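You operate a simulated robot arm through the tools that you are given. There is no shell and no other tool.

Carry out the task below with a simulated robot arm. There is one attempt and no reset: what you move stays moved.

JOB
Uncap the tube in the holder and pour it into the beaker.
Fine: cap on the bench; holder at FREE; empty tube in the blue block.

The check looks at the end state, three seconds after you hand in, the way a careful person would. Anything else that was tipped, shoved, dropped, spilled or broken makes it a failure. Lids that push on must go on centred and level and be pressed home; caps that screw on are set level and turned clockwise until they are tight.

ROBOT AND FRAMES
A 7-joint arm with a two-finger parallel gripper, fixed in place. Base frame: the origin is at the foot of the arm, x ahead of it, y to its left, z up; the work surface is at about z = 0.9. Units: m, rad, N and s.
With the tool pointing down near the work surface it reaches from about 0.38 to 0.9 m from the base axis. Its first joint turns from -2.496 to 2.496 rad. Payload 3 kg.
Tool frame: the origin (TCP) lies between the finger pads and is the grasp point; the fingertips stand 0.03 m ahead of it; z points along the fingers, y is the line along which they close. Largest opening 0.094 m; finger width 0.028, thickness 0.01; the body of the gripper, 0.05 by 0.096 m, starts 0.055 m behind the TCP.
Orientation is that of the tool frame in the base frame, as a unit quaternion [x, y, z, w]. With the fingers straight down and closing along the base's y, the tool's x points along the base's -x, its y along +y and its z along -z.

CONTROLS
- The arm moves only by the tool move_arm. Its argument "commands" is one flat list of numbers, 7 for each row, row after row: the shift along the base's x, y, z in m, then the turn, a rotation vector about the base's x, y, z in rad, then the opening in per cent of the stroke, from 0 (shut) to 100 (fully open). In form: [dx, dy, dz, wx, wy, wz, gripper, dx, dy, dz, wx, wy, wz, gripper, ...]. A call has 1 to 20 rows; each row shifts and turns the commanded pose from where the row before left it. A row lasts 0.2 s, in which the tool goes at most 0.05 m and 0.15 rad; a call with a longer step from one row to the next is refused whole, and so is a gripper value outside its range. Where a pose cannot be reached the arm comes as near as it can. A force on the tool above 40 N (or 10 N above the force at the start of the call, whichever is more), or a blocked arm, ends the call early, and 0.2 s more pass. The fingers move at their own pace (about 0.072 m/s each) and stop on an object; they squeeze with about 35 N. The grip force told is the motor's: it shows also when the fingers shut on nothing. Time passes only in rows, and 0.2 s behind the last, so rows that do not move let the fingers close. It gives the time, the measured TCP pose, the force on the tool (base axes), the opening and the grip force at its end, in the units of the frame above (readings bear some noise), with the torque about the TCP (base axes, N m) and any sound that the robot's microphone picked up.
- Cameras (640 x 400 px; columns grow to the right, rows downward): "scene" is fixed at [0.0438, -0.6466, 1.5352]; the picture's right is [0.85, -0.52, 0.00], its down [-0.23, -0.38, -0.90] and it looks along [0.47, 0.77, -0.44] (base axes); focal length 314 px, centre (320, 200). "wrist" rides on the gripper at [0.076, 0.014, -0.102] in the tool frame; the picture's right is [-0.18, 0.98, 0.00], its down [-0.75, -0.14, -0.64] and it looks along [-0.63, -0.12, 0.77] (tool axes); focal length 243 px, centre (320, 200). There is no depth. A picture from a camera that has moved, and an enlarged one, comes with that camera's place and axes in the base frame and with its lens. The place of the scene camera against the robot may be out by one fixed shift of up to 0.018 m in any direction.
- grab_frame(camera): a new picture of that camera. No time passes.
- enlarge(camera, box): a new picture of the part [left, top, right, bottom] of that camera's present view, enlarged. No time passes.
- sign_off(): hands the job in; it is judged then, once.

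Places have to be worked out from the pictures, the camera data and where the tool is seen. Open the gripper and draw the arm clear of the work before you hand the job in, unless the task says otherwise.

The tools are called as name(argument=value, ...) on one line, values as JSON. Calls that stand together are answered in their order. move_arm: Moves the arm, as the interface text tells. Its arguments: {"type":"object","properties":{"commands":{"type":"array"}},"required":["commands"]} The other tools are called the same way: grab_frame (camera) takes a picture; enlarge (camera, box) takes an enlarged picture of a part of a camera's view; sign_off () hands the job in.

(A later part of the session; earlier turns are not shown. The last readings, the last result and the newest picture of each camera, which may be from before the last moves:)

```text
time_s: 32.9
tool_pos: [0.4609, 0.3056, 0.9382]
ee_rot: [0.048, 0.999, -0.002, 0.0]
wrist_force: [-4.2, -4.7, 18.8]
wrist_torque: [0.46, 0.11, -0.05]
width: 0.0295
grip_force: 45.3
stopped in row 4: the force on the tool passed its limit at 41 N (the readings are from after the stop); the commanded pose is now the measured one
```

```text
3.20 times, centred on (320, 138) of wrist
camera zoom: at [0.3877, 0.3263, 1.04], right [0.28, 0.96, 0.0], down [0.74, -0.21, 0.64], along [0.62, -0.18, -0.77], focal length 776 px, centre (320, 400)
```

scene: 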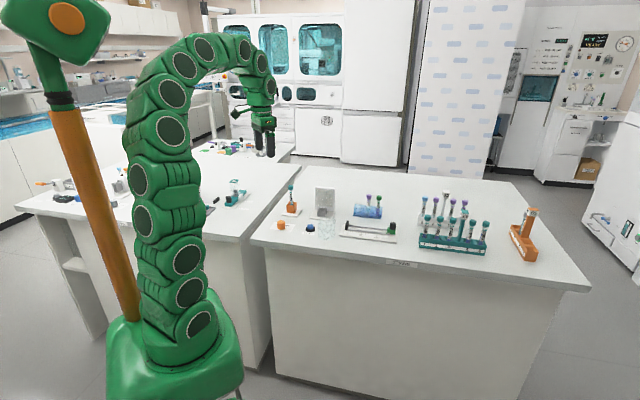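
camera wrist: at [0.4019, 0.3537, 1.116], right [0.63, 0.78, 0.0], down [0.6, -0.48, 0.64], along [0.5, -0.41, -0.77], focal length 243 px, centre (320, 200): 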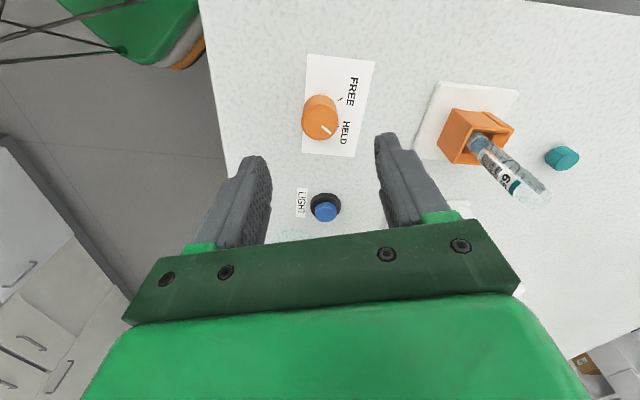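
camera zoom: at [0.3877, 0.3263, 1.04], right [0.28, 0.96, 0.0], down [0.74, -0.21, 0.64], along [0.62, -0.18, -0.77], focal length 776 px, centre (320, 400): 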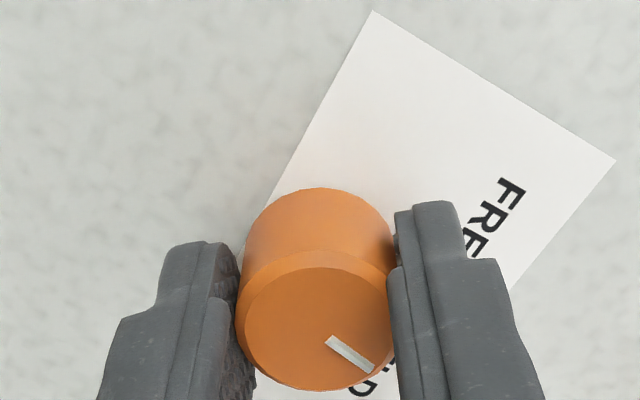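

The knob has turned about 23° with the fingers, and the stop came from side load. I'll release, re-grip to relieve it, and continue.

move_arm(commands=[0, 0, 0, 0, 0, 0, 42, 0, 0, 0, 0, 0, 0, 42, 0, 0, 0.0005, 0, 0, 0, 42, 0, 0, 0, 0, 0, 0, 42])

enlarge(camera="wrist", box=[240, 75, 400, 200])

```text
time_s: 33.9
tool_pos: [0.4618, 0.3058, 0.9383]
ee_rot: [0.047, 0.999, -0.001, -0.001]
wrist_force: [-1.2, 0.1, 0.8]
wrist_torque: [-0.02, -0.03, -0.04]
width: 0.0394
grip_force: 0.0
```

```text
3.20 times, centred on (320, 138) of wrist
camera zoom: at [0.3882, 0.3263, 1.0399], right [0.28, 0.96, 0.0], down [0.74, -0.21, 0.64], along [0.62, -0.18, -0.77], focal length 776 px, centre (320, 400)
```

zoom: 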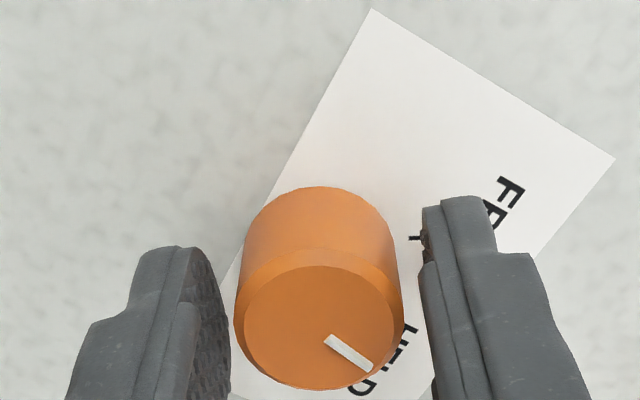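

move_arm(commands=[0, 0, 0, 0, 0, 0, 0, 0, 0, 0, 0, 0, 0, 0, 0, 0, 0, 0, 0, 0, 0])

```text
time_s: 34.7
tool_pos: [0.4613, 0.3059, 0.9385]
ee_rot: [0.048, 0.999, 0.0, -0.001]
wrist_force: [-0.7, -3.5, -0.8]
wrist_torque: [0.53, -0.12, 0.01]
width: 0.0295
grip_force: 45.5
```

The side load is small now. I'll continue the counterclockwise turn more slowly.

move_arm(commands=[0, 0, 0, 0, 0, 0.06, 0, 0, 0, 0, 0, 0, 0.06, 0, 0, 0, 0, 0, 0, 0.06, 0, 0, 0, 0, 0, 0, 0.06, 0, 0, 0, 0, 0, 0, 0.06, 0, 0, 0, 0, 0, 0, 0.06, 0, 0, 0, 0, 0, 0, 0.06, 0])

enlarge(camera="wrist", box=[240, 75, 400, 200])

```text
time_s: 36.3
tool_pos: [0.4612, 0.3055, 0.9386]
ee_rot: [-0.161, 0.987, -0.001, -0.001]
wrist_force: [8.4, 0.1, -12.9]
wrist_torque: [0.7, -0.31, 0.01]
width: 0.0295
grip_force: 45.1
```

```text
3.20 times, centred on (320, 138) of wrist
camera zoom: at [0.3857, 0.2941, 1.0399], right [-0.14, 0.99, 0.0], down [0.76, 0.11, 0.64], along [0.64, 0.09, -0.77], focal length 776 px, centre (320, 400)
```

zoom: 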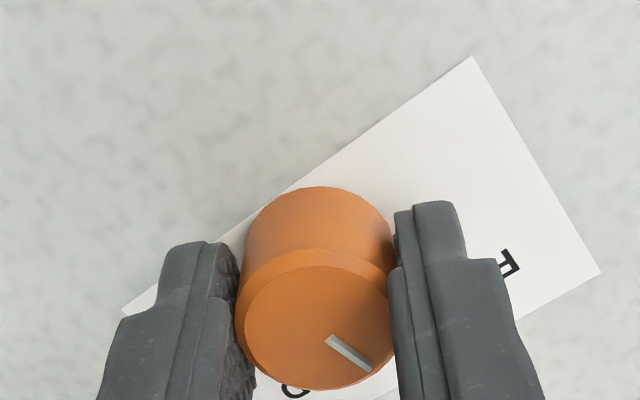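

move_arm(commands=[0, 0, 0, 0, 0, 0.05, 0, 0, 0, 0, 0, 0, 0.05, 0, 0, 0, 0, 0, 0, 0.05, 0, 0, 0, 0, 0, 0, 0.05, 0, 0, 0, 0, 0, 0, 0.05, 0, 0, 0, 0, 0, 0, 0.05, 0, 0, 0, 0, 0, 0, 0.05, 0, 0, 0, 0, 0, 0, 0.05, 0])

enlarge(camera="wrist", box=[240, 75, 400, 200])

```text
time_s: 38.1
tool_pos: [0.4601, 0.3066, 0.9387]
ee_rot: [-0.353, 0.936, -0.001, 0.0]
wrist_force: [13.2, 6.1, -27.1]
wrist_torque: [0.5, 0.33, -0.19]
width: 0.0295
grip_force: 45.2
```

```text
3.20 times, centred on (320, 138) of wrist
camera zoom: at [0.3957, 0.2654, 1.04], right [-0.51, 0.86, 0.0], down [0.66, 0.39, 0.64], along [0.55, 0.33, -0.77], focal length 776 px, centre (320, 400)
```

zoom: 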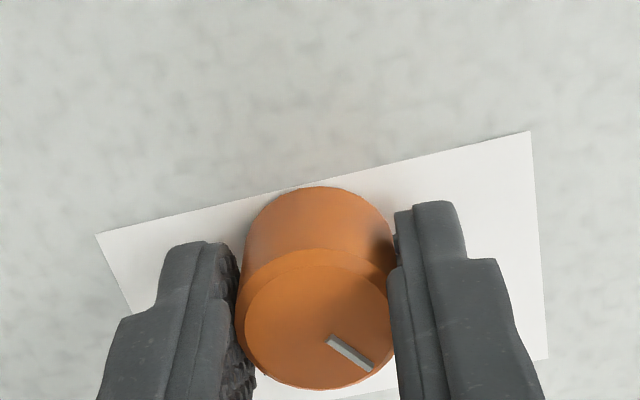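

The knob has now turned about 70° in total. I'll release, rise and check the pointer.

move_arm(commands=[0, 0, 0, 0, 0, 0, 45, 0, 0, 0, 0, 0, 0, 65, 0, 0, 0, 0, 0, 0, 65, 0, 0, 0.025, 0, 0, 0, 65, 0, 0, 0.04, 0, 0, 0, 65, 0, 0, 0.04, 0, 0, 0, 65, 0, 0, 0.04, 0, 0, 0, 65, 0, 0, 0.02, 0, 0, 0, 65, 0, 0, 0, 0, 0, 0, 65])

enlarge(camera="wrist", box=[250, 50, 410, 175])

grab_frame(camera="wrist")

enlarge(camera="scene", box=[260, 175, 340, 240])

```text
time_s: 40.1
tool_pos: [0.4604, 0.3071, 1.1025]
ee_rot: [-0.353, 0.935, -0.001, -0.001]
wrist_force: [0.2, 0.2, 0.9]
wrist_torque: [0.01, 0.01, 0.01]
width: 0.061
grip_force: 0.0
```

```text
3.20 times, centred on (330, 112) of wrist
camera zoom: at [0.394, 0.2666, 1.2052], right [-0.51, 0.86, 0.0], down [0.66, 0.39, 0.64], along [0.55, 0.33, -0.77], focal length 776 px, centre (288, 480)
```

zoom: 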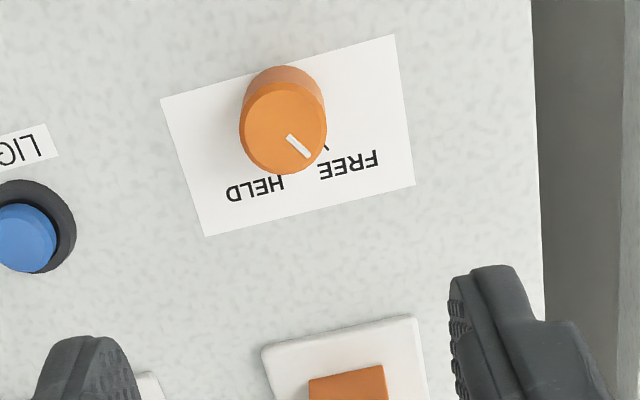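

```text
taken
camera wrist: at [0.394, 0.2666, 1.2052], right [-0.51, 0.86, 0.0], down [0.66, 0.39, 0.64], along [0.55, 0.33, -0.77], focal length 243 px, centre (320, 200)
```

wrist: 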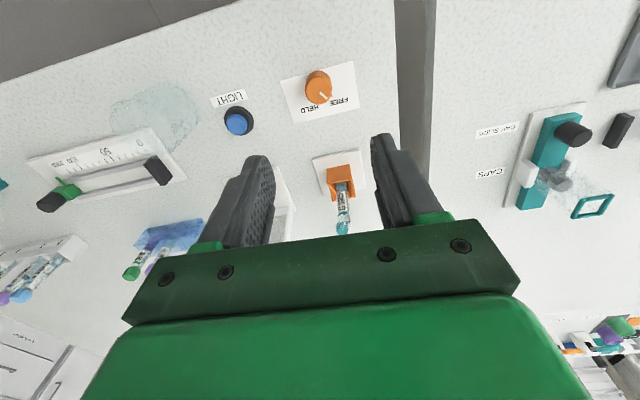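

```text
6.15 times, centred on (300, 208) of scene
camera zoom: at [0.0438, -0.6466, 1.5352], right [0.85, -0.52, 0.0], down [-0.23, -0.38, -0.9], along [0.47, 0.77, -0.44], focal length 1931 px, centre (443, 154)
```

zoom: 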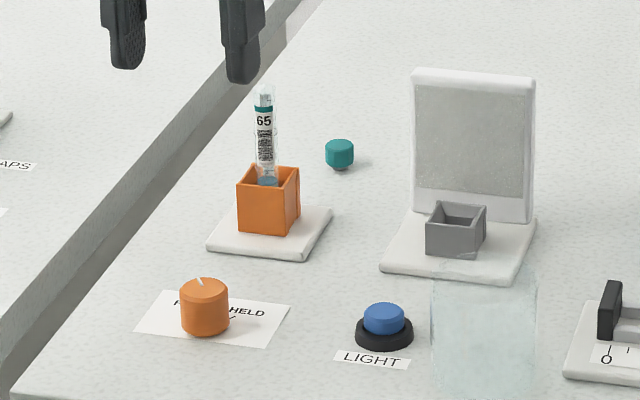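

The pointer now sits at FREE. Before grasping the tube I'll survey the beaker and blue block with the wrist camera from above.

move_arm(commands=[0, 0, 0.05, 0, 0, -0.12, 65, 0.03, -0.018, 0, 0, 0, -0.12, 65, 0.034, -0.018, 0, 0, 0, -0.12, 65, 0.034, -0.018, 0, 0, 0, -0.12, 65, 0.034, -0.018, 0, 0, 0, -0.12, 65, 0.034, -0.018, 0, 0, 0, -0.12, 65, 0.034, -0.018, 0, 0, 0, 0, 65, 0, 0, 0, 0, 0, 0, 65, 0, 0, 0, 0, 0, 0, 65])

grab_frame(camera="wrist")

```text
time_s: 42.1
tool_pos: [0.6611, 0.1975, 1.1541]
ee_rot: [-0.001, 1.0, -0.001, 0.0]
wrist_force: [-0.7, -0.7, 0.1]
wrist_torque: [-0.01, -0.01, -0.02]
width: 0.0611
grip_force: 0.0
```

```text
taken
camera wrist: at [0.5855, 0.2108, 1.2557], right [0.18, 0.98, 0.0], down [0.76, -0.14, 0.64], along [0.63, -0.12, -0.77], focal length 243 px, centre (320, 200)
```

wrist: 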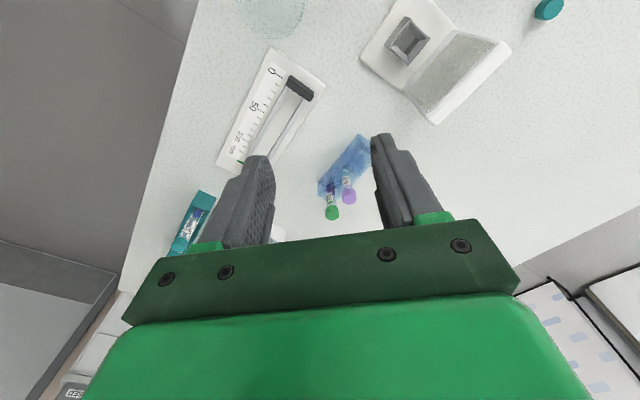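

enlarge(camera="wrist", box=[290, 115, 402, 225])

enlarge(camera="wrist", box=[220, 0, 380, 125])

enlarge(camera="scene", box=[340, 180, 404, 228])

enlarge(camera="scene", box=[300, 200, 364, 248])

```text
3.64 times, centred on (346, 170) of wrist
camera zoom: at [0.5855, 0.2108, 1.2557], right [0.18, 0.98, 0.0], down [0.76, -0.14, 0.64], along [0.63, -0.12, -0.77], focal length 882 px, centre (226, 309)
```

zoom: 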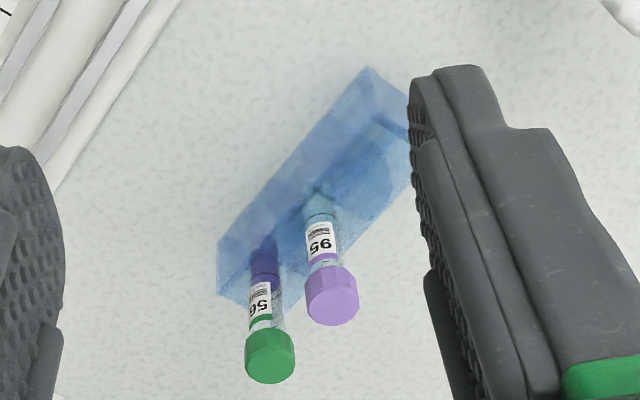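

```text
3.20 times, centred on (300, 62) of wrist
camera zoom: at [0.5855, 0.2108, 1.2557], right [0.18, 0.98, 0.0], down [0.76, -0.14, 0.64], along [0.63, -0.12, -0.77], focal length 776 px, centre (384, 640)
```

zoom: 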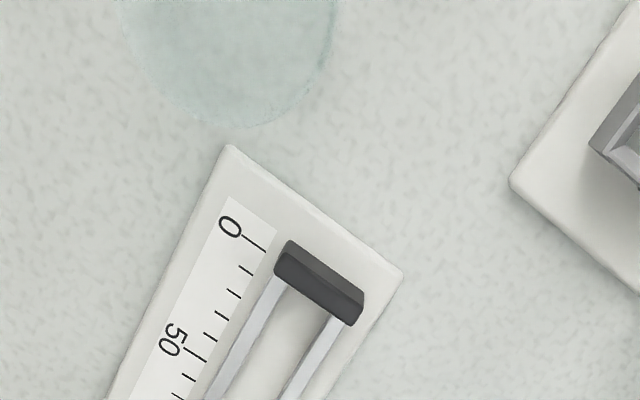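

```text
8.33 times, centred on (372, 204) of scene
camera zoom: at [0.0438, -0.6466, 1.5352], right [0.85, -0.52, 0.0], down [-0.23, -0.38, -0.9], along [0.47, 0.77, -0.44], focal length 2615 px, centre (-113, 167)
```

zoom: 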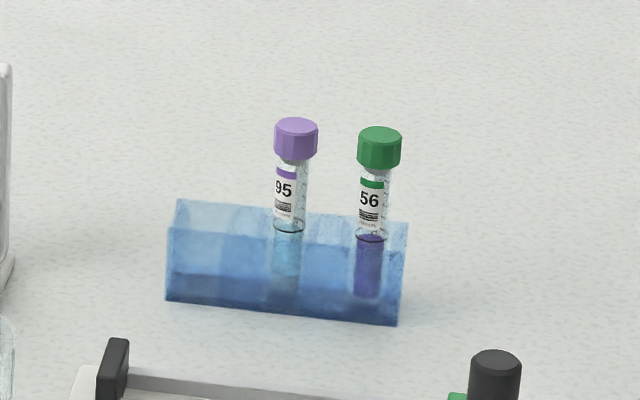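

```text
8.33 times, centred on (332, 224) of scene
camera zoom: at [0.0438, -0.6466, 1.5352], right [0.85, -0.52, 0.0], down [-0.23, -0.38, -0.9], along [0.47, 0.77, -0.44], focal length 2615 px, centre (220, 0)
```

zoom: 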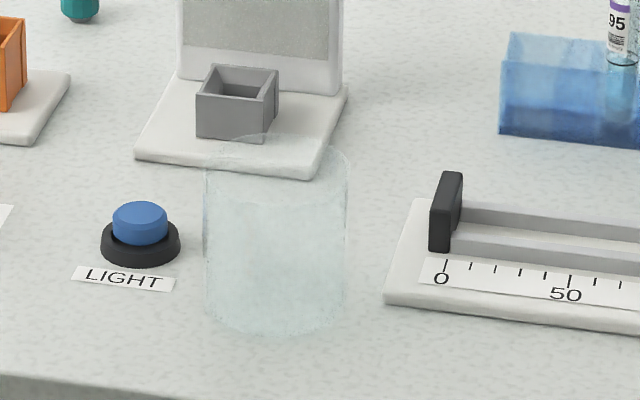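

The blue block seems to have three wells, with the middle and right ones occupied and the left one free. I'll move closer to confirm where the well is.

move_arm(commands=[0.03, 0.005, -0.01, 0, 0, 0, 100, 0.03, 0.005, -0.01, 0, 0, 0, 100, 0.03, 0.005, -0.01, 0, 0, 0, 100, 0.02, 0.005, -0.01, 0, 0, 0, 100, 0, 0, 0, 0, 0, 0, 100, 0, 0, 0, 0, 0, 0, 100])

grab_frame(camera="wrist")

enlarge(camera="wrist", box=[260, 40, 400, 150])

```text
time_s: 43.5
tool_pos: [0.7716, 0.2214, 1.1114]
ee_rot: [0.0, 1.0, -0.001, -0.001]
wrist_force: [-0.1, -0.5, 0.6]
wrist_torque: [-0.01, -0.01, -0.01]
width: 0.0938
grip_force: 0.0
```

```text
taken
camera wrist: at [0.6968, 0.2339, 1.2141], right [0.18, 0.98, 0.0], down [0.75, -0.14, 0.64], along [0.63, -0.12, -0.77], focal length 243 px, centre (320, 200)
```

wrist: 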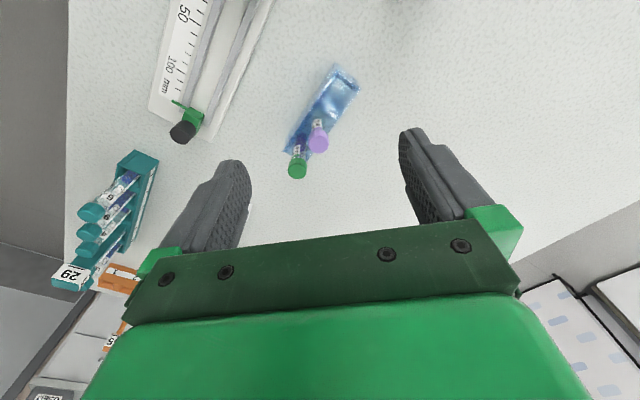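

```text
3.64 times, centred on (330, 95) of wrist
camera zoom: at [0.6968, 0.2339, 1.2141], right [0.18, 0.98, 0.0], down [0.75, -0.14, 0.64], along [0.63, -0.12, -0.77], focal length 882 px, centre (284, 582)
```

zoom: 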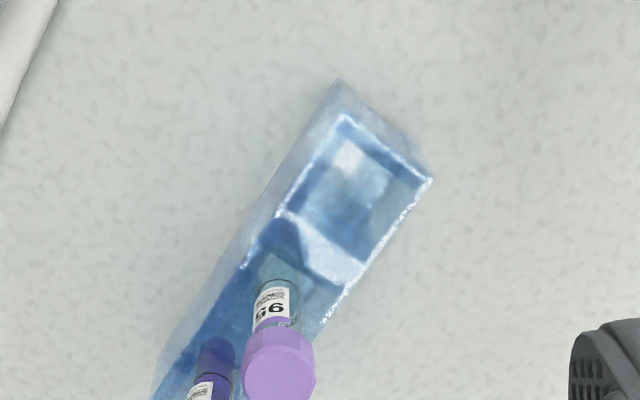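

The free well is at about (0.778, 0.240), with the block top at z ≈ 0.943 and the block axis running at -45°. To plan the pour I need to know how far the wrist can roll, so I'll back off to open air and test it.

move_arm(commands=[0, 0, 0.04, 0, 0, 0, 50, -0.03, 0, 0.04, 0, 0, 0.15, 50, -0.04, 0, 0.02, 0, 0, 0.15, 50, -0.04, 0, 0, 0, 0, 0.15, 50, -0.04, 0, 0, 0, 0, 0.15, 50, -0.04, 0, 0, 0, 0, 0.15, 50, -0.02, 0, 0, 0, 0, 0.15, 50, 0, 0, 0, 0, 0, 0.15, 50, 0, 0, 0, 0, 0, 0.15, 50, 0, 0, 0, 0, 0, 0.15, 50, 0, 0, 0, 0, 0, 0.15, 50, 0, 0, 0, 0, 0, 0.15, 50, 0, 0, 0, 0, 0, 0.15, 50, 0, 0, 0, 0, 0, 0.15, 50, 0, 0, 0, 0, 0, 0.15, 50, 0, 0, 0, 0, 0, 0.15, 50, 0, 0, 0, 0, 0, 0.15, 50, 0, 0, 0, 0, 0, 0.15, 50, 0, 0, 0, 0, 0, 0.15, 50, 0, 0, 0, 0, 0, 0, 50])

grab_frame(camera="scene")

```text
time_s: 47.7
tool_pos: [0.5611, 0.2192, 1.2127]
ee_rot: [0.976, -0.217, 0.001, -0.001]
wrist_force: [-0.1, 0.7, 0.1]
wrist_torque: [-0.01, 0.01, 0.01]
width: 0.047
grip_force: 0.1
```

```text
taken
```

scene: 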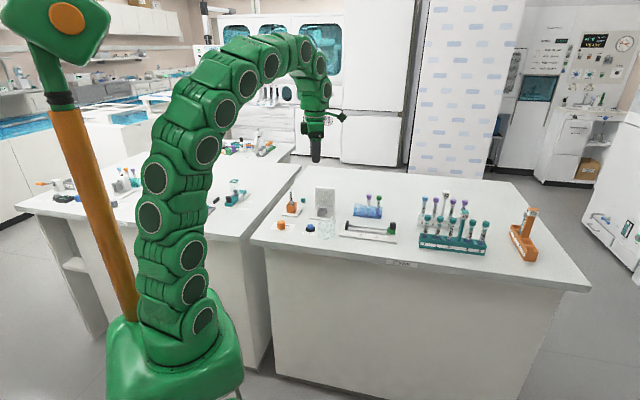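

The wrist rolls freely up to 2.7 rad, so I can grip the tube from the side with the tool pitched about 37° below horizontal, then level it and roll to pour. I'll unwind the wrist and look at the beaker from close by.

move_arm(commands=[0, 0, 0, 0, 0, -0.15, 50, 0, 0, 0, 0, 0, -0.15, 50, 0, 0, 0, 0, 0, -0.15, 50, 0, 0, 0, 0, 0, -0.15, 50, 0, 0, 0, 0, 0, -0.15, 50, 0, 0, 0, 0, 0, -0.15, 50, 0, 0, 0, 0, 0, -0.15, 50, 0, 0, 0, 0, 0, -0.15, 50, 0, 0, 0, 0, 0, -0.15, 50, 0, 0, 0, 0, 0, -0.15, 50, 0, 0, 0, 0, 0, -0.15, 50, 0, 0, 0, 0, 0, -0.15, 50, 0, 0, 0, 0, 0, -0.15, 50, 0.02, -0.01, -0.02, 0, 0, -0.15, 50, 0.02, -0.01, -0.02, 0, 0, -0.15, 50, 0.01, -0.01, -0.02, 0, 0, -0.15, 50, 0, 0, 0, 0, 0, 0, 50, 0, 0, 0, 0, 0, 0, 50])

grab_frame(camera="wrist")

```text
time_s: 51.5
tool_pos: [0.6096, 0.1867, 1.1542]
ee_rot: [-0.15, 0.989, -0.001, -0.001]
wrist_force: [-0.8, 0.2, 0.1]
wrist_torque: [-0.01, -0.01, 0.0]
width: 0.0469
grip_force: 0.1
```

```text
taken
camera wrist: at [0.5345, 0.1774, 1.2552], right [-0.12, 0.99, 0.0], down [0.76, 0.09, 0.64], along [0.64, 0.07, -0.77], focal length 243 px, centre (320, 200)
```

wrist: 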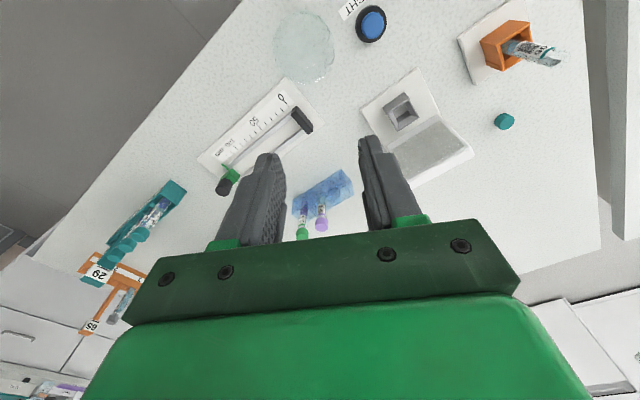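

enlarge(camera="wrist", box=[250, 0, 378, 100])

enlarge(camera="wrist", box=[450, 0, 578, 100])

```text
4.00 times, centred on (314, 50) of wrist
camera zoom: at [0.5345, 0.1774, 1.2552], right [-0.12, 0.99, 0.0], down [0.76, 0.09, 0.64], along [0.64, 0.07, -0.77], focal length 970 px, centre (344, 800)
```

zoom: 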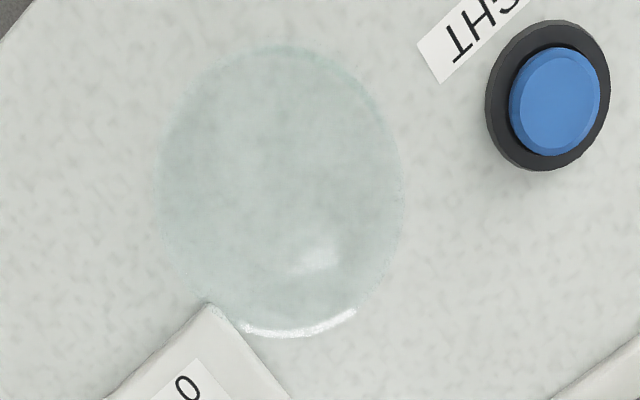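

```text
4.00 times, centred on (514, 50) of wrist
camera zoom: at [0.5345, 0.1774, 1.2552], right [-0.12, 0.99, 0.0], down [0.76, 0.09, 0.64], along [0.64, 0.07, -0.77], focal length 970 px, centre (-456, 800)
```

zoom: 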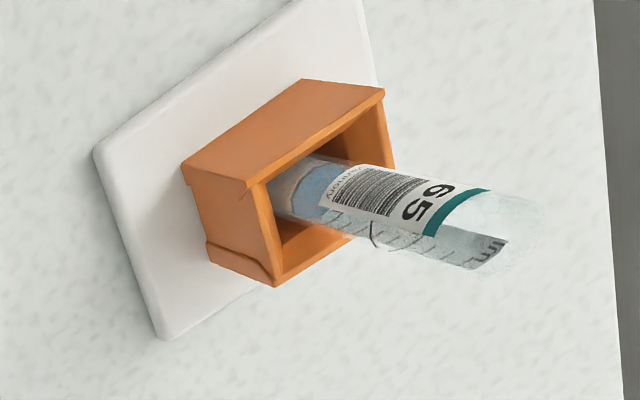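

The beaker is at about (0.578, 0.166) with its rim at z ≈ 0.973 and a radius of about 31 mm. The tube rim is at z ≈ 1.011 and the holder box top at z ≈ 0.946. I'll stage behind the tube with the tool pitched 37° below horizontal at azimuth 20°.

move_arm(commands=[-0.0213, 0.025, 0, 0, 0, 0.049, 50, -0.0213, 0.025, 0, 0.045, -0.1237, 0, 50, -0.0213, 0.025, 0, 0.045, -0.1237, 0, 50, -0.0213, 0.025, 0, 0.045, -0.1237, 0, 50, -0.0213, 0.025, 0, 0.045, -0.1237, 0, 50, -0.0213, 0.025, 0, 0.045, -0.1237, 0, 50, -0.0213, 0.025, -0.015, 0.045, -0.1237, 0, 50, 0, 0, -0.015, 0.045, -0.1237, 0, 50, 0, 0, 0, 0, 0, 0, 50, 0, 0, 0, 0, 0, 0, 50])

grab_frame(camera="wrist")

enlarge(camera="scene", box=[220, 120, 380, 240])

```text
time_s: 53.7
tool_pos: [0.4547, 0.3686, 1.1089]
ee_rot: [-0.133, 0.899, 0.111, 0.403]
wrist_force: [-0.2, 0.4, 0.5]
wrist_torque: [0.0, 0.01, -0.01]
width: 0.0469
grip_force: 0.1
```

```text
taken
camera wrist: at [0.3307, 0.3381, 1.1198], right [-0.2, 0.95, 0.23], down [0.09, -0.22, 0.97], along [0.97, 0.22, -0.04], focal length 243 px, centre (320, 200)
```

wrist: 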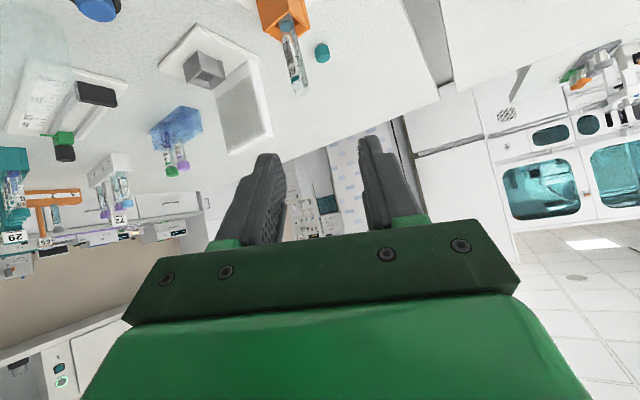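

```text
3.33 times, centred on (300, 180) of scene
camera zoom: at [0.0438, -0.6466, 1.5352], right [0.85, -0.52, 0.0], down [-0.23, -0.38, -0.9], along [0.47, 0.77, -0.44], focal length 1046 px, centre (387, 267)
```

zoom: 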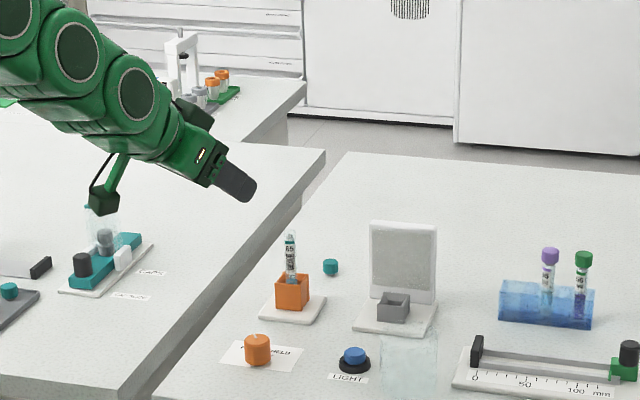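

The arm ended about 1.5 cm and 4° short of the commanded pose, which suggests a joint limit this close in. I'll move a little further out, staying high, and check whether it reaches.

move_arm(commands=[0.015, 0.005, 0, 0, 0, 0, 50, 0.015, 0.005, 0, 0, 0, 0, 50, 0, 0, 0, 0, 0, 0, 50, 0, 0, 0, 0, 0, 0, 50])

```text
time_s: 54.7
tool_pos: [0.4858, 0.3801, 1.1189]
ee_rot: [-0.143, 0.891, 0.102, 0.418]
wrist_force: [1.2, 0.1, -0.2]
wrist_torque: [-0.01, 0.0, 0.02]
width: 0.0471
grip_force: 0.1
```

Reach improves further out, and the azimuth drifts toward radial. I'll turn the tool to azimuth 35°, which is nearly radial here, and restage.

move_arm(commands=[-0.005, -0.013, 0, 0, 0, 0.131, 50, -0.0045, -0.0137, 0, 0, 0, 0.131, 50, 0, 0, 0, 0, 0, 0, 50, 0, 0, 0, 0, 0, 0, 50])

```text
time_s: 55.7
tool_pos: [0.4834, 0.3461, 1.1233]
ee_rot: [-0.271, 0.854, 0.132, 0.424]
wrist_force: [0.4, -0.5, -1.4]
wrist_torque: [-0.01, 0.0, 0.0]
width: 0.0468
grip_force: 0.1
```

The pose is now reached exactly, so I'm descending to grasp height behind the tube.

move_arm(commands=[0, 0, -0.03, 0, 0, 0, 50, 0, 0, -0.03, 0, 0, 0, 50, 0, 0, -0.03, 0, 0, 0, 50, 0, 0, -0.034, 0, 0, 0, 50, 0, 0, 0, 0, 0, 0, 50, 0, 0, 0, 0, 0, 0, 50])

grab_frame(camera="wrist")

enlarge(camera="scene", box=[240, 150, 340, 225])

```text
time_s: 57.1
tool_pos: [0.5007, 0.3593, 1.0202]
ee_rot: [-0.27, 0.854, 0.132, 0.424]
wrist_force: [-0.1, 0.4, 0.2]
wrist_torque: [-0.01, -0.01, 0.01]
width: 0.047
grip_force: 0.1
out of reach, approached as far as the arm can: row 3, 4
```

```text
taken
camera wrist: at [0.3892, 0.2968, 1.0211], right [-0.47, 0.87, 0.14], down [0.04, -0.14, 0.99], along [0.88, 0.47, 0.04], focal length 243 px, centre (320, 200)
```

wrist: 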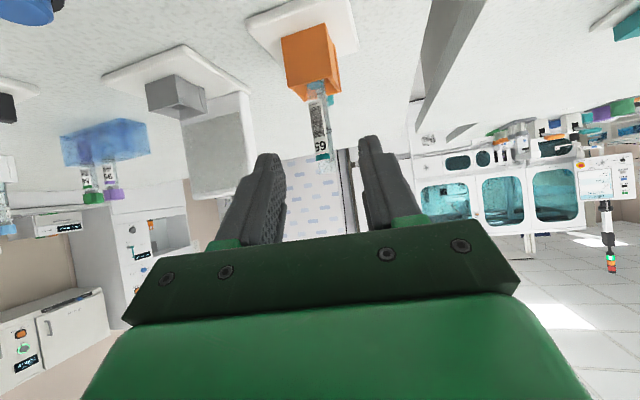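

```text
5.33 times, centred on (290, 188) of scene
camera zoom: at [0.0438, -0.6466, 1.5352], right [0.85, -0.52, 0.0], down [-0.23, -0.38, -0.9], along [0.47, 0.77, -0.44], focal length 1674 px, centre (480, 267)
```

zoom: 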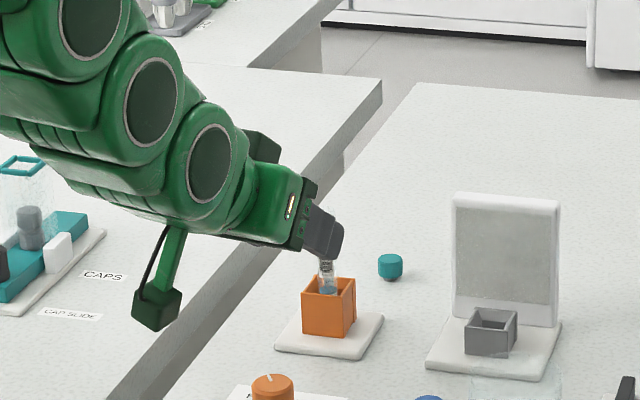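

Out here the arm could not get that low, so it ended at (0.501, 0.359, 1.020). The grasp itself lies further out. I'll advance a little and see how the commanded pose tracks.

move_arm(commands=[0.01, 0.007, 0, 0, 0, 0, 50, 0.01, 0.007, 0, 0, 0, 0, 50, 0, 0, 0, 0, 0, 0, 50])

enlarge(camera="wrist", box=[220, 20, 412, 170])

```text
time_s: 57.9
tool_pos: [0.5218, 0.374, 1.0199]
ee_rot: [-0.271, 0.854, 0.133, 0.424]
wrist_force: [0.1, -0.1, 0.3]
wrist_torque: [-0.03, 0.02, 0.0]
width: 0.0467
grip_force: 0.1
```

```text
2.67 times, centred on (316, 95) of wrist
camera zoom: at [0.4094, 0.311, 1.0204], right [-0.47, 0.87, 0.14], down [0.04, -0.14, 0.99], along [0.88, 0.47, 0.04], focal length 647 px, centre (331, 480)
```

zoom: 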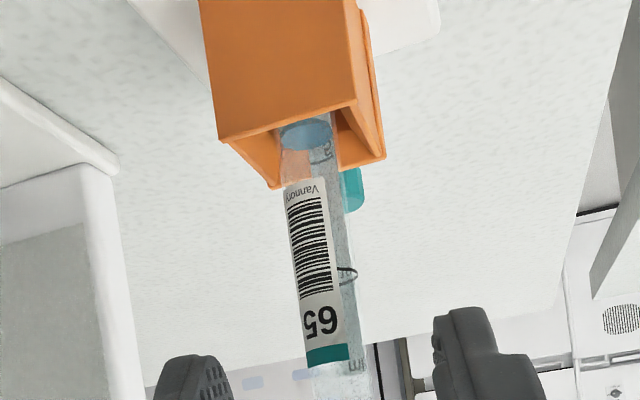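

The tube is centred between the fingers and the commanded pose tracks the measured one. I'll move the last bit to put the tube 22 mm ahead of the TCP at z ≈ 0.987.

move_arm(commands=[0.0055, 0.0038, -0.0065, 0, 0, 0, 50, 0.0055, 0.0038, -0.0065, 0, 0, 0, 50, 0.0052, 0.0034, -0.0066, 0, 0, 0, 50, 0, 0, 0, 0, 0, 0, 50])

enlarge(camera="wrist", box=[220, 50, 412, 200])

enlarge(camera="scene", box=[266, 164, 330, 212])

```text
time_s: 58.9
tool_pos: [0.5356, 0.3859, 1.0014]
ee_rot: [-0.27, 0.854, 0.132, 0.425]
wrist_force: [0.0, -0.9, 1.0]
wrist_torque: [0.0, 0.01, 0.0]
width: 0.0467
grip_force: 0.0
```

```text
2.67 times, centred on (316, 125) of wrist
camera zoom: at [0.4251, 0.323, 1.0019], right [-0.47, 0.87, 0.14], down [0.03, -0.14, 0.99], along [0.88, 0.47, 0.04], focal length 647 px, centre (331, 400)
```

zoom: 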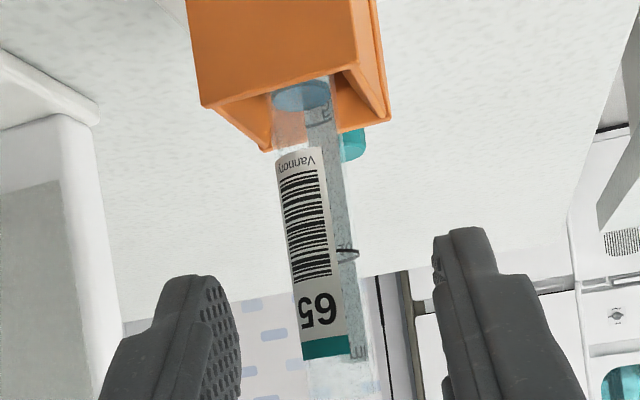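

```text
8.33 times, centred on (298, 188) of scene
camera zoom: at [0.0438, -0.6466, 1.5352], right [0.85, -0.52, 0.0], down [-0.23, -0.38, -0.9], along [0.47, 0.77, -0.44], focal length 2615 px, centre (503, 300)
```

zoom: 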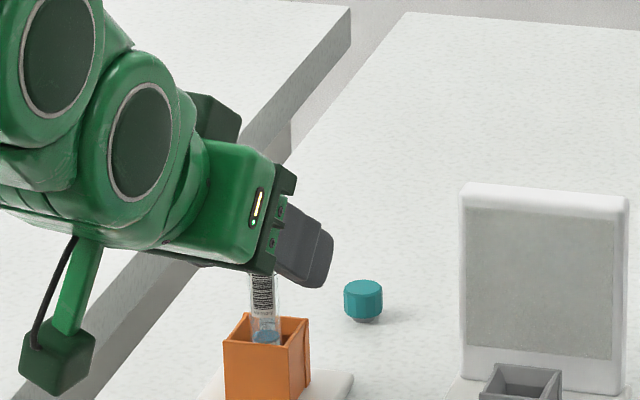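

The tube sits about 1.5 mm left of the finger midline, so I'll nudge that way and close.

move_arm(commands=[0.0008, -0.0013, 0, 0, 0, 0, 50, 0, 0, 0, 0, 0, 0, 35, 0, 0, 0, 0, 0, 0, 25, 0, 0, 0, 0, 0, 0, 20, 0, 0, 0, 0, 0, 0, 16, 0, 0, 0, 0, 0, 0, 12, 0, 0, 0, 0, 0, 0, 0, 0, 0, 0, 0, 0, 0, 0, 0, 0, 0, 0, 0, 0, 0])

enlarge(camera="wrist", box=[220, 50, 412, 200])

enlarge(camera="scene", box=[266, 164, 330, 212])

```text
time_s: 60.9
tool_pos: [0.5376, 0.3847, 1.001]
ee_rot: [-0.271, 0.854, 0.133, 0.425]
wrist_force: [-0.4, 1.4, 1.1]
wrist_torque: [0.1, 0.02, -0.02]
width: 0.0138
grip_force: 34.7
```

```text
2.67 times, centred on (316, 125) of wrist
camera zoom: at [0.4254, 0.3212, 1.0014], right [-0.47, 0.87, 0.14], down [0.03, -0.14, 0.99], along [0.88, 0.47, 0.04], focal length 647 px, centre (331, 400)
```

zoom: 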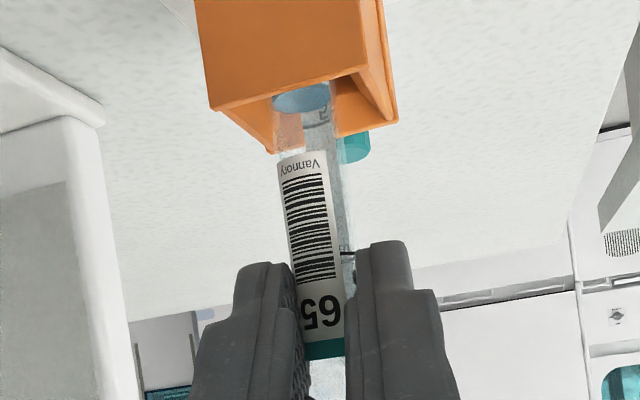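

```text
8.33 times, centred on (298, 188) of scene
camera zoom: at [0.0438, -0.6466, 1.5352], right [0.85, -0.52, 0.0], down [-0.23, -0.38, -0.9], along [0.47, 0.77, -0.44], focal length 2615 px, centre (503, 300)
```

zoom: 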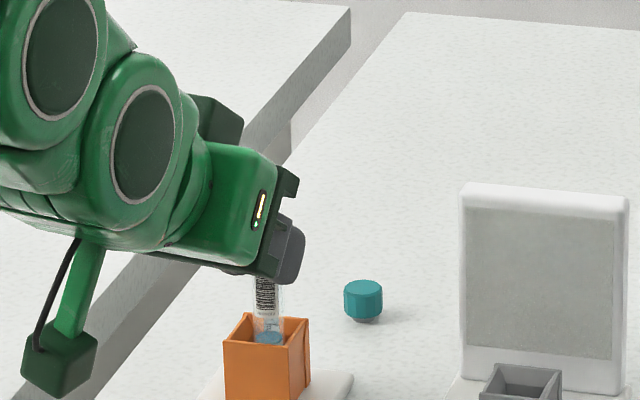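

The tube is gripped (13.8 mm, 34.7 N) with negligible side force. I'll lift slowly and check that the holder releases it.

move_arm(commands=[0, 0, 0.004, 0, 0, 0, 0, 0, 0, 0.004, 0, 0, 0, 0, 0, 0, 0.006, 0, 0, 0, 0, 0, 0, 0, 0, 0, 0, 0])

enlarge(camera="scene", box=[266, 164, 330, 212])

enlarge(camera="wrist", box=[220, 50, 412, 200])

```text
time_s: 61.9
tool_pos: [0.5375, 0.3848, 1.0143]
ee_rot: [-0.271, 0.854, 0.133, 0.425]
wrist_force: [-1.5, 2.8, 0.1]
wrist_torque: [0.16, 0.15, 0.07]
width: 0.0137
grip_force: 34.6
```

```text
8.33 times, centred on (298, 188) of scene
camera zoom: at [0.0438, -0.6466, 1.5352], right [0.85, -0.52, 0.0], down [-0.23, -0.38, -0.9], along [0.47, 0.77, -0.44], focal length 2615 px, centre (503, 300)
```

zoom: 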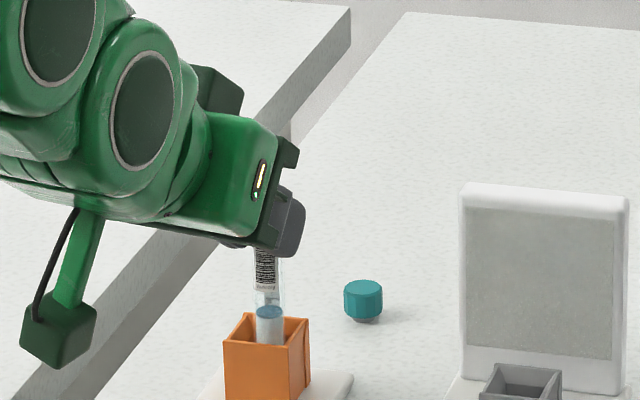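

```text
2.67 times, centred on (316, 125) of wrist
camera zoom: at [0.4263, 0.3218, 1.0153], right [-0.47, 0.87, 0.14], down [0.03, -0.14, 0.99], along [0.88, 0.47, 0.04], focal length 647 px, centre (331, 400)
```

zoom: 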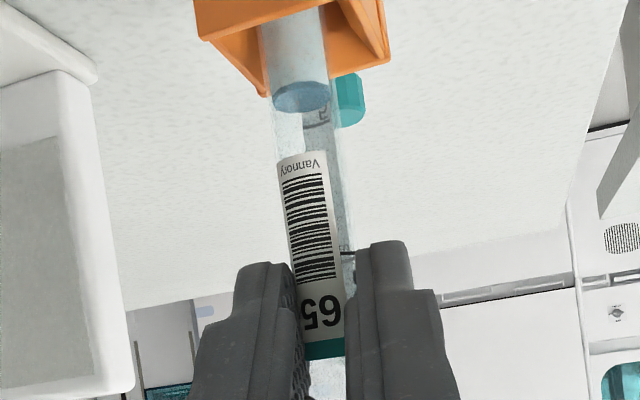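

The tube slides out and the holder stays put, so I'll lift it fully clear.

move_arm(commands=[0, 0, 0.015, 0, 0, 0, 0, 0, 0, 0.02, 0, 0, 0, 0, 0, 0, 0.025, 0, 0, 0, 0, 0, 0, 0.025, 0, 0, 0, 0, 0, 0, 0.02, 0, 0, 0, 0, 0, 0, 0.01, 0, 0, 0, 0, 0, 0, 0, 0, 0, 0, 0])

enlarge(camera="scene", box=[250, 140, 346, 212])

grab_frame(camera="wrist")

```text
time_s: 63.5
tool_pos: [0.5369, 0.3827, 1.1282]
ee_rot: [-0.271, 0.854, 0.132, 0.423]
wrist_force: [-0.2, 0.5, 0.0]
wrist_torque: [-0.01, -0.01, -0.06]
width: 0.0138
grip_force: 35.2
```

```text
5.56 times, centred on (298, 176) of scene
camera zoom: at [0.0438, -0.6466, 1.5352], right [0.85, -0.52, 0.0], down [-0.23, -0.38, -0.9], along [0.47, 0.77, -0.44], focal length 1743 px, centre (442, 333)
```

zoom: 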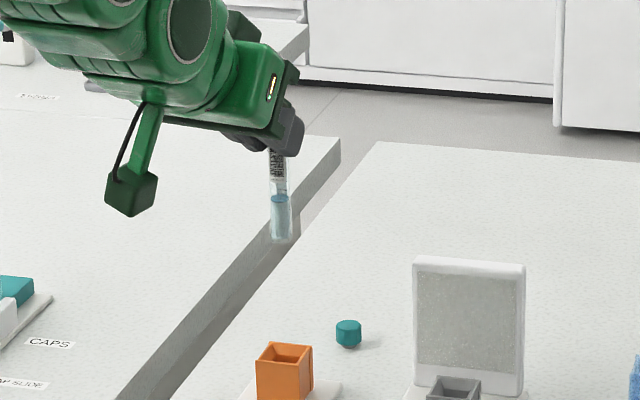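

```text
taken
camera wrist: at [0.4254, 0.3206, 1.1294], right [-0.47, 0.87, 0.14], down [0.03, -0.14, 0.99], along [0.88, 0.47, 0.04], focal length 243 px, centre (320, 200)
```

wrist: 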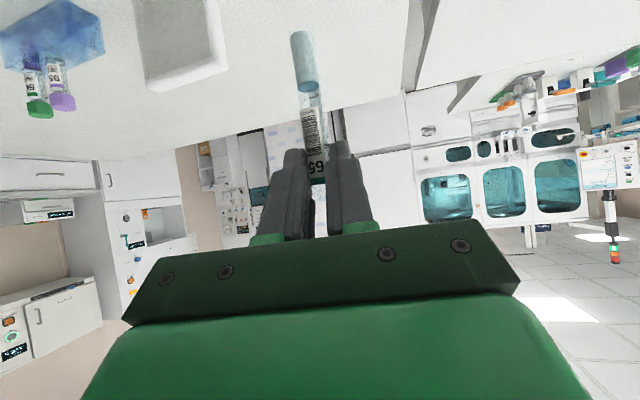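

The tube is free and about 40% full. I'll carry it upright at z ≈ 1.13 to above the beaker, easing the tool azimuth to about 17°.

move_arm(commands=[0.0033, -0.012, 0, 0, 0, -0.0311, 0, 0.0033, -0.022, 0, 0, 0, -0.0311, 0, 0.0033, -0.022, 0, 0, 0, -0.0311, 0, 0.0033, -0.022, 0, 0, 0, -0.0311, 0, 0.0033, -0.022, 0, 0, 0, -0.0311, 0, 0.0033, -0.022, 0, 0, 0, -0.0311, 0, 0.0033, -0.022, 0, 0, 0, -0.0311, 0, 0.0033, -0.022, 0, 0, 0, -0.0311, 0, 0.0033, -0.022, 0, 0, 0, -0.0311, 0, 0.0033, -0.022, 0, 0, 0, -0.0311, 0, 0, -0.0095, 0, 0, 0, 0, 0, 0, 0, 0, 0, 0, 0, 0, 0, 0, 0, 0, 0, 0, 0])

grab_frame(camera="wrist")

enlarge(camera="scene", box=[240, 130, 400, 250])

```text
time_s: 66.3
tool_pos: [0.5703, 0.1641, 1.13]
ee_rot: [-0.136, 0.886, 0.066, 0.439]
wrist_force: [-0.5, -0.1, -0.3]
wrist_torque: [0.0, -0.04, -0.01]
width: 0.0137
grip_force: 35.5
```

```text
taken
camera wrist: at [0.4444, 0.1388, 1.1304], right [-0.18, 0.97, 0.14], down [-0.01, -0.15, 0.99], along [0.98, 0.18, 0.04], focal length 243 px, centre (320, 200)
```

wrist: 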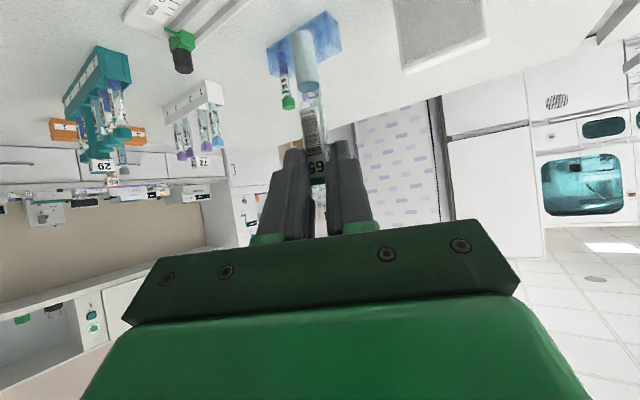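

```text
3.33 times, centred on (320, 190) of scene
camera zoom: at [0.0438, -0.6466, 1.5352], right [0.85, -0.52, 0.0], down [-0.23, -0.38, -0.9], along [0.47, 0.77, -0.44], focal length 1046 px, centre (320, 233)
```

zoom: 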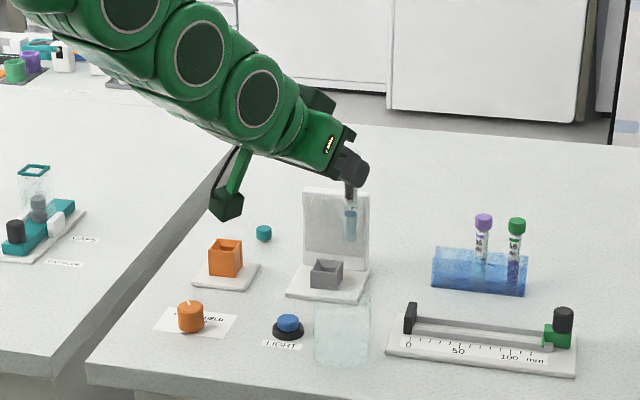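

The tube hangs directly over the beaker. I'll pitch the tool up to level, which tilts the tube mouth about 37° back toward the robot (no spill at this fill level), while watching reach.

move_arm(commands=[0, 0, 0, 0.0384, -0.1242, 0, 0, 0, 0, 0, 0.0384, -0.1242, 0, 0, 0, 0, 0, 0.0384, -0.1242, 0, 0, 0, 0, 0, 0, 0, 0, 0])

```text
time_s: 67.3
tool_pos: [0.6054, 0.1752, 1.1589]
ee_rot: [-0.124, 0.812, 0.085, 0.564]
wrist_force: [-0.5, -0.2, -0.7]
wrist_torque: [0.0, -0.01, 0.02]
width: 0.0137
grip_force: 34.7
out of reach, approached as far as the arm can: row 1, 2, 3
```

Pitching up radially is out of reach this close to the base: the arm slid outward, though the tube is only slightly tilted. I'll restore the tube to vertical and swing the tool to point tangentially (+y), where a level tool should be reachable.

move_arm(commands=[0, 0, 0, -0.0289, 0.0933, 0, 0, 0, 0, 0, -0.0289, 0.0933, 0, 0, 0, 0, 0, -0.0289, 0.0933, 0, 0, 0, 0, 0, 0, 0, 0.1, 0, 0, 0, 0, 0, 0, 0.1, 0, 0, 0, 0, 0, 0, 0.1, 0, 0, 0, 0, 0, 0, 0.1, 0, 0, 0, 0, 0, 0, 0, 0])

enlarge(camera="scene", box=[220, 100, 380, 220])

```text
time_s: 69.1
tool_pos: [0.6054, 0.175, 1.1562]
ee_rot: [-0.307, 0.835, 0.155, 0.429]
wrist_force: [0.3, 0.3, 0.4]
wrist_torque: [-0.01, -0.01, 0.01]
width: 0.0138
grip_force: 34.8
```

```text
3.33 times, centred on (300, 160) of scene
camera zoom: at [0.0438, -0.6466, 1.5352], right [0.85, -0.52, 0.0], down [-0.23, -0.38, -0.9], along [0.47, 0.77, -0.44], focal length 1046 px, centre (387, 333)
```

zoom: 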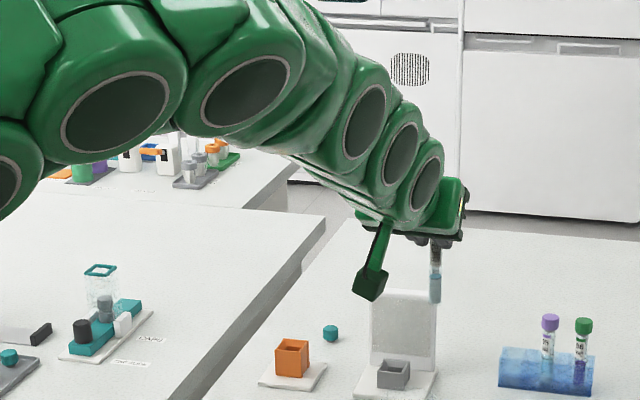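

move_arm(commands=[0, 0, 0, 0, 0, 0.1, 0, 0, 0, 0, 0, 0, 0.1, 0, 0, 0, 0, 0, 0, 0.1, 0, 0, 0, 0, 0, 0, 0.1, 0, 0, 0, 0, 0, 0, 0.1, 0, 0, 0, 0, 0, 0, 0.1, 0, 0, 0, 0, 0, 0, 0.1, 0, 0, 0, 0, 0, 0, 0.1, 0, 0, 0, 0, 0, 0, 0, 0])

grab_frame(camera="scene")

grab_frame(camera="wrist")

```text
time_s: 71.1
tool_pos: [0.6063, 0.1736, 1.1583]
ee_rot: [-0.607, 0.65, 0.31, 0.336]
wrist_force: [-0.1, -0.5, -0.5]
wrist_torque: [0.01, 0.04, -0.01]
width: 0.0136
grip_force: 35.1
```

```text
taken
```

scene: 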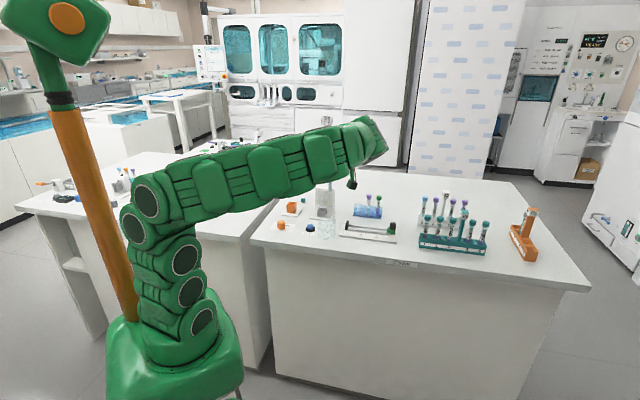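

```text
taken
camera wrist: at [0.5839, 0.0465, 1.1555], right [-0.97, 0.18, 0.15], down [0.13, -0.09, 0.99], along [0.19, 0.98, 0.07], focal length 243 px, centre (320, 200)
```

wrist: 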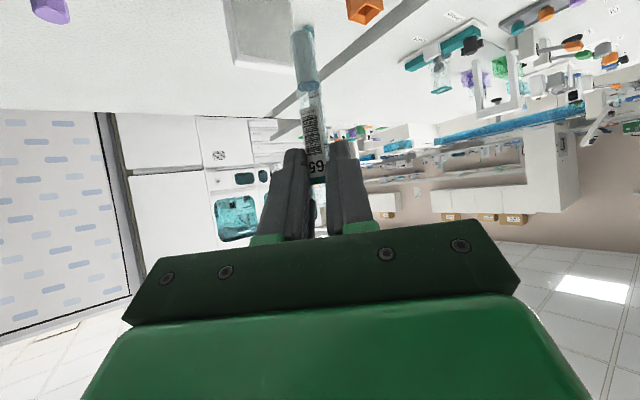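

Tangential pointing (azimuth 86°) is reached cleanly. Now I'll pitch the tool up to level while shifting over the beaker, staying high.

move_arm(commands=[-0.0058, -0.003, 0, 0.1197, -0.009, 0, 0, -0.0058, -0.003, 0, 0.1197, -0.009, 0, 0, -0.0058, -0.003, 0, 0.1197, -0.009, 0, 0, -0.0058, -0.003, 0, 0.1197, -0.009, 0, 0, -0.0058, -0.003, 0, 0.1197, -0.009, 0, 0, 0, 0, 0, 0, 0, 0, 0, 0, 0, 0, 0, 0, 0, 0])

grab_frame(camera="scene")

```text
time_s: 72.7
tool_pos: [0.5781, 0.1585, 1.1581]
ee_rot: [-0.488, 0.522, 0.474, 0.514]
wrist_force: [0.3, -0.2, 0.2]
wrist_torque: [0.0, -0.03, 0.04]
width: 0.0138
grip_force: 35.1
```

```text
taken
```

scene: 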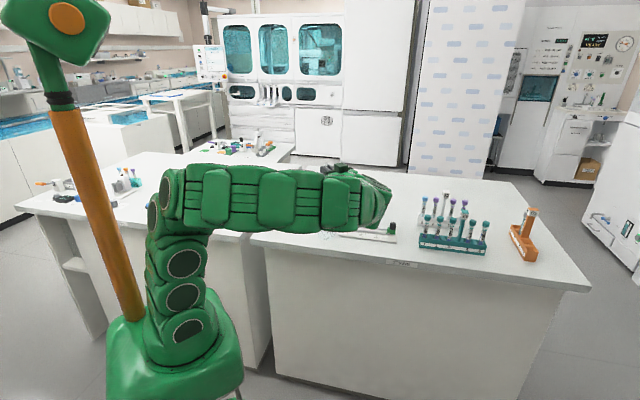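

The tool is level with the mouth tilted 37° back. Positive roll about the tool axis should stay within the wrist range. I'll roll 60° up high (no pour expected yet), keeping the mouth over the beaker centre.

move_arm(commands=[-0.0021, 0, 0, 0.0097, 0.1306, -0.003, 0, -0.0021, 0, 0, 0.0097, 0.1306, -0.003, 0, -0.0021, 0, 0, 0.0097, 0.1306, -0.003, 0, -0.0021, 0, 0, 0.0097, 0.1306, -0.003, 0, -0.0021, 0, 0, 0.0097, 0.1306, -0.003, 0, -0.0021, 0, 0, 0.0097, 0.1306, -0.003, 0, -0.0021, 0, 0, 0.0097, 0.1306, -0.003, 0, 0, 0, 0, 0, 0, 0, 0])

grab_frame(camera="wrist")

enlarge(camera="scene", box=[260, 120, 420, 240])

```text
time_s: 74.5
tool_pos: [0.5625, 0.1604, 1.1583]
ee_rot: [-0.206, 0.684, 0.654, 0.25]
wrist_force: [-0.8, -0.4, -0.7]
wrist_torque: [-0.03, 0.02, -0.03]
width: 0.0139
grip_force: 34.7
```

```text
taken
camera wrist: at [0.4865, 0.0611, 1.1244], right [-0.45, 0.05, 0.89], down [0.63, -0.68, 0.36], along [0.63, 0.73, 0.28], focal length 243 px, centre (320, 200)
```

wrist: 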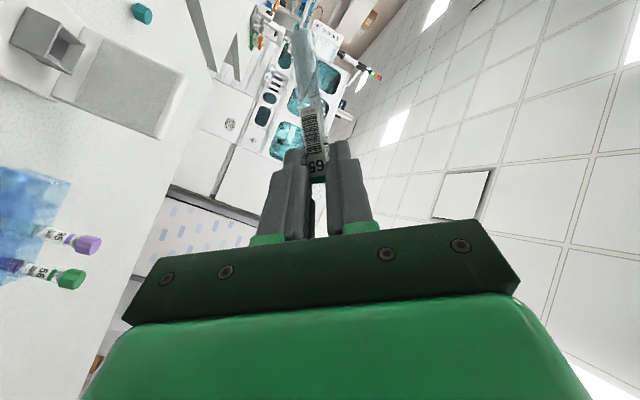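

```text
3.33 times, centred on (340, 180) of scene
camera zoom: at [0.0438, -0.6466, 1.5352], right [0.85, -0.52, 0.0], down [-0.23, -0.38, -0.9], along [0.47, 0.77, -0.44], focal length 1046 px, centre (253, 267)
```

zoom: 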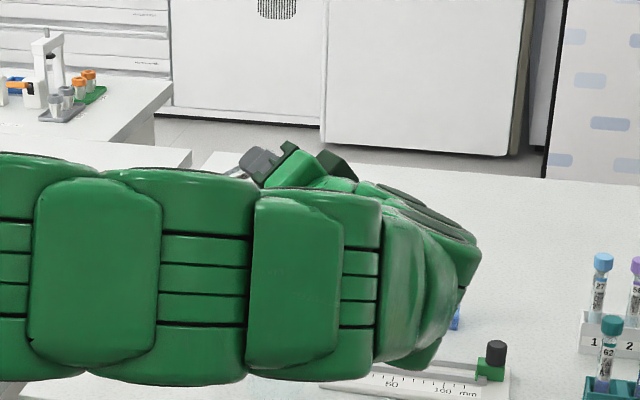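

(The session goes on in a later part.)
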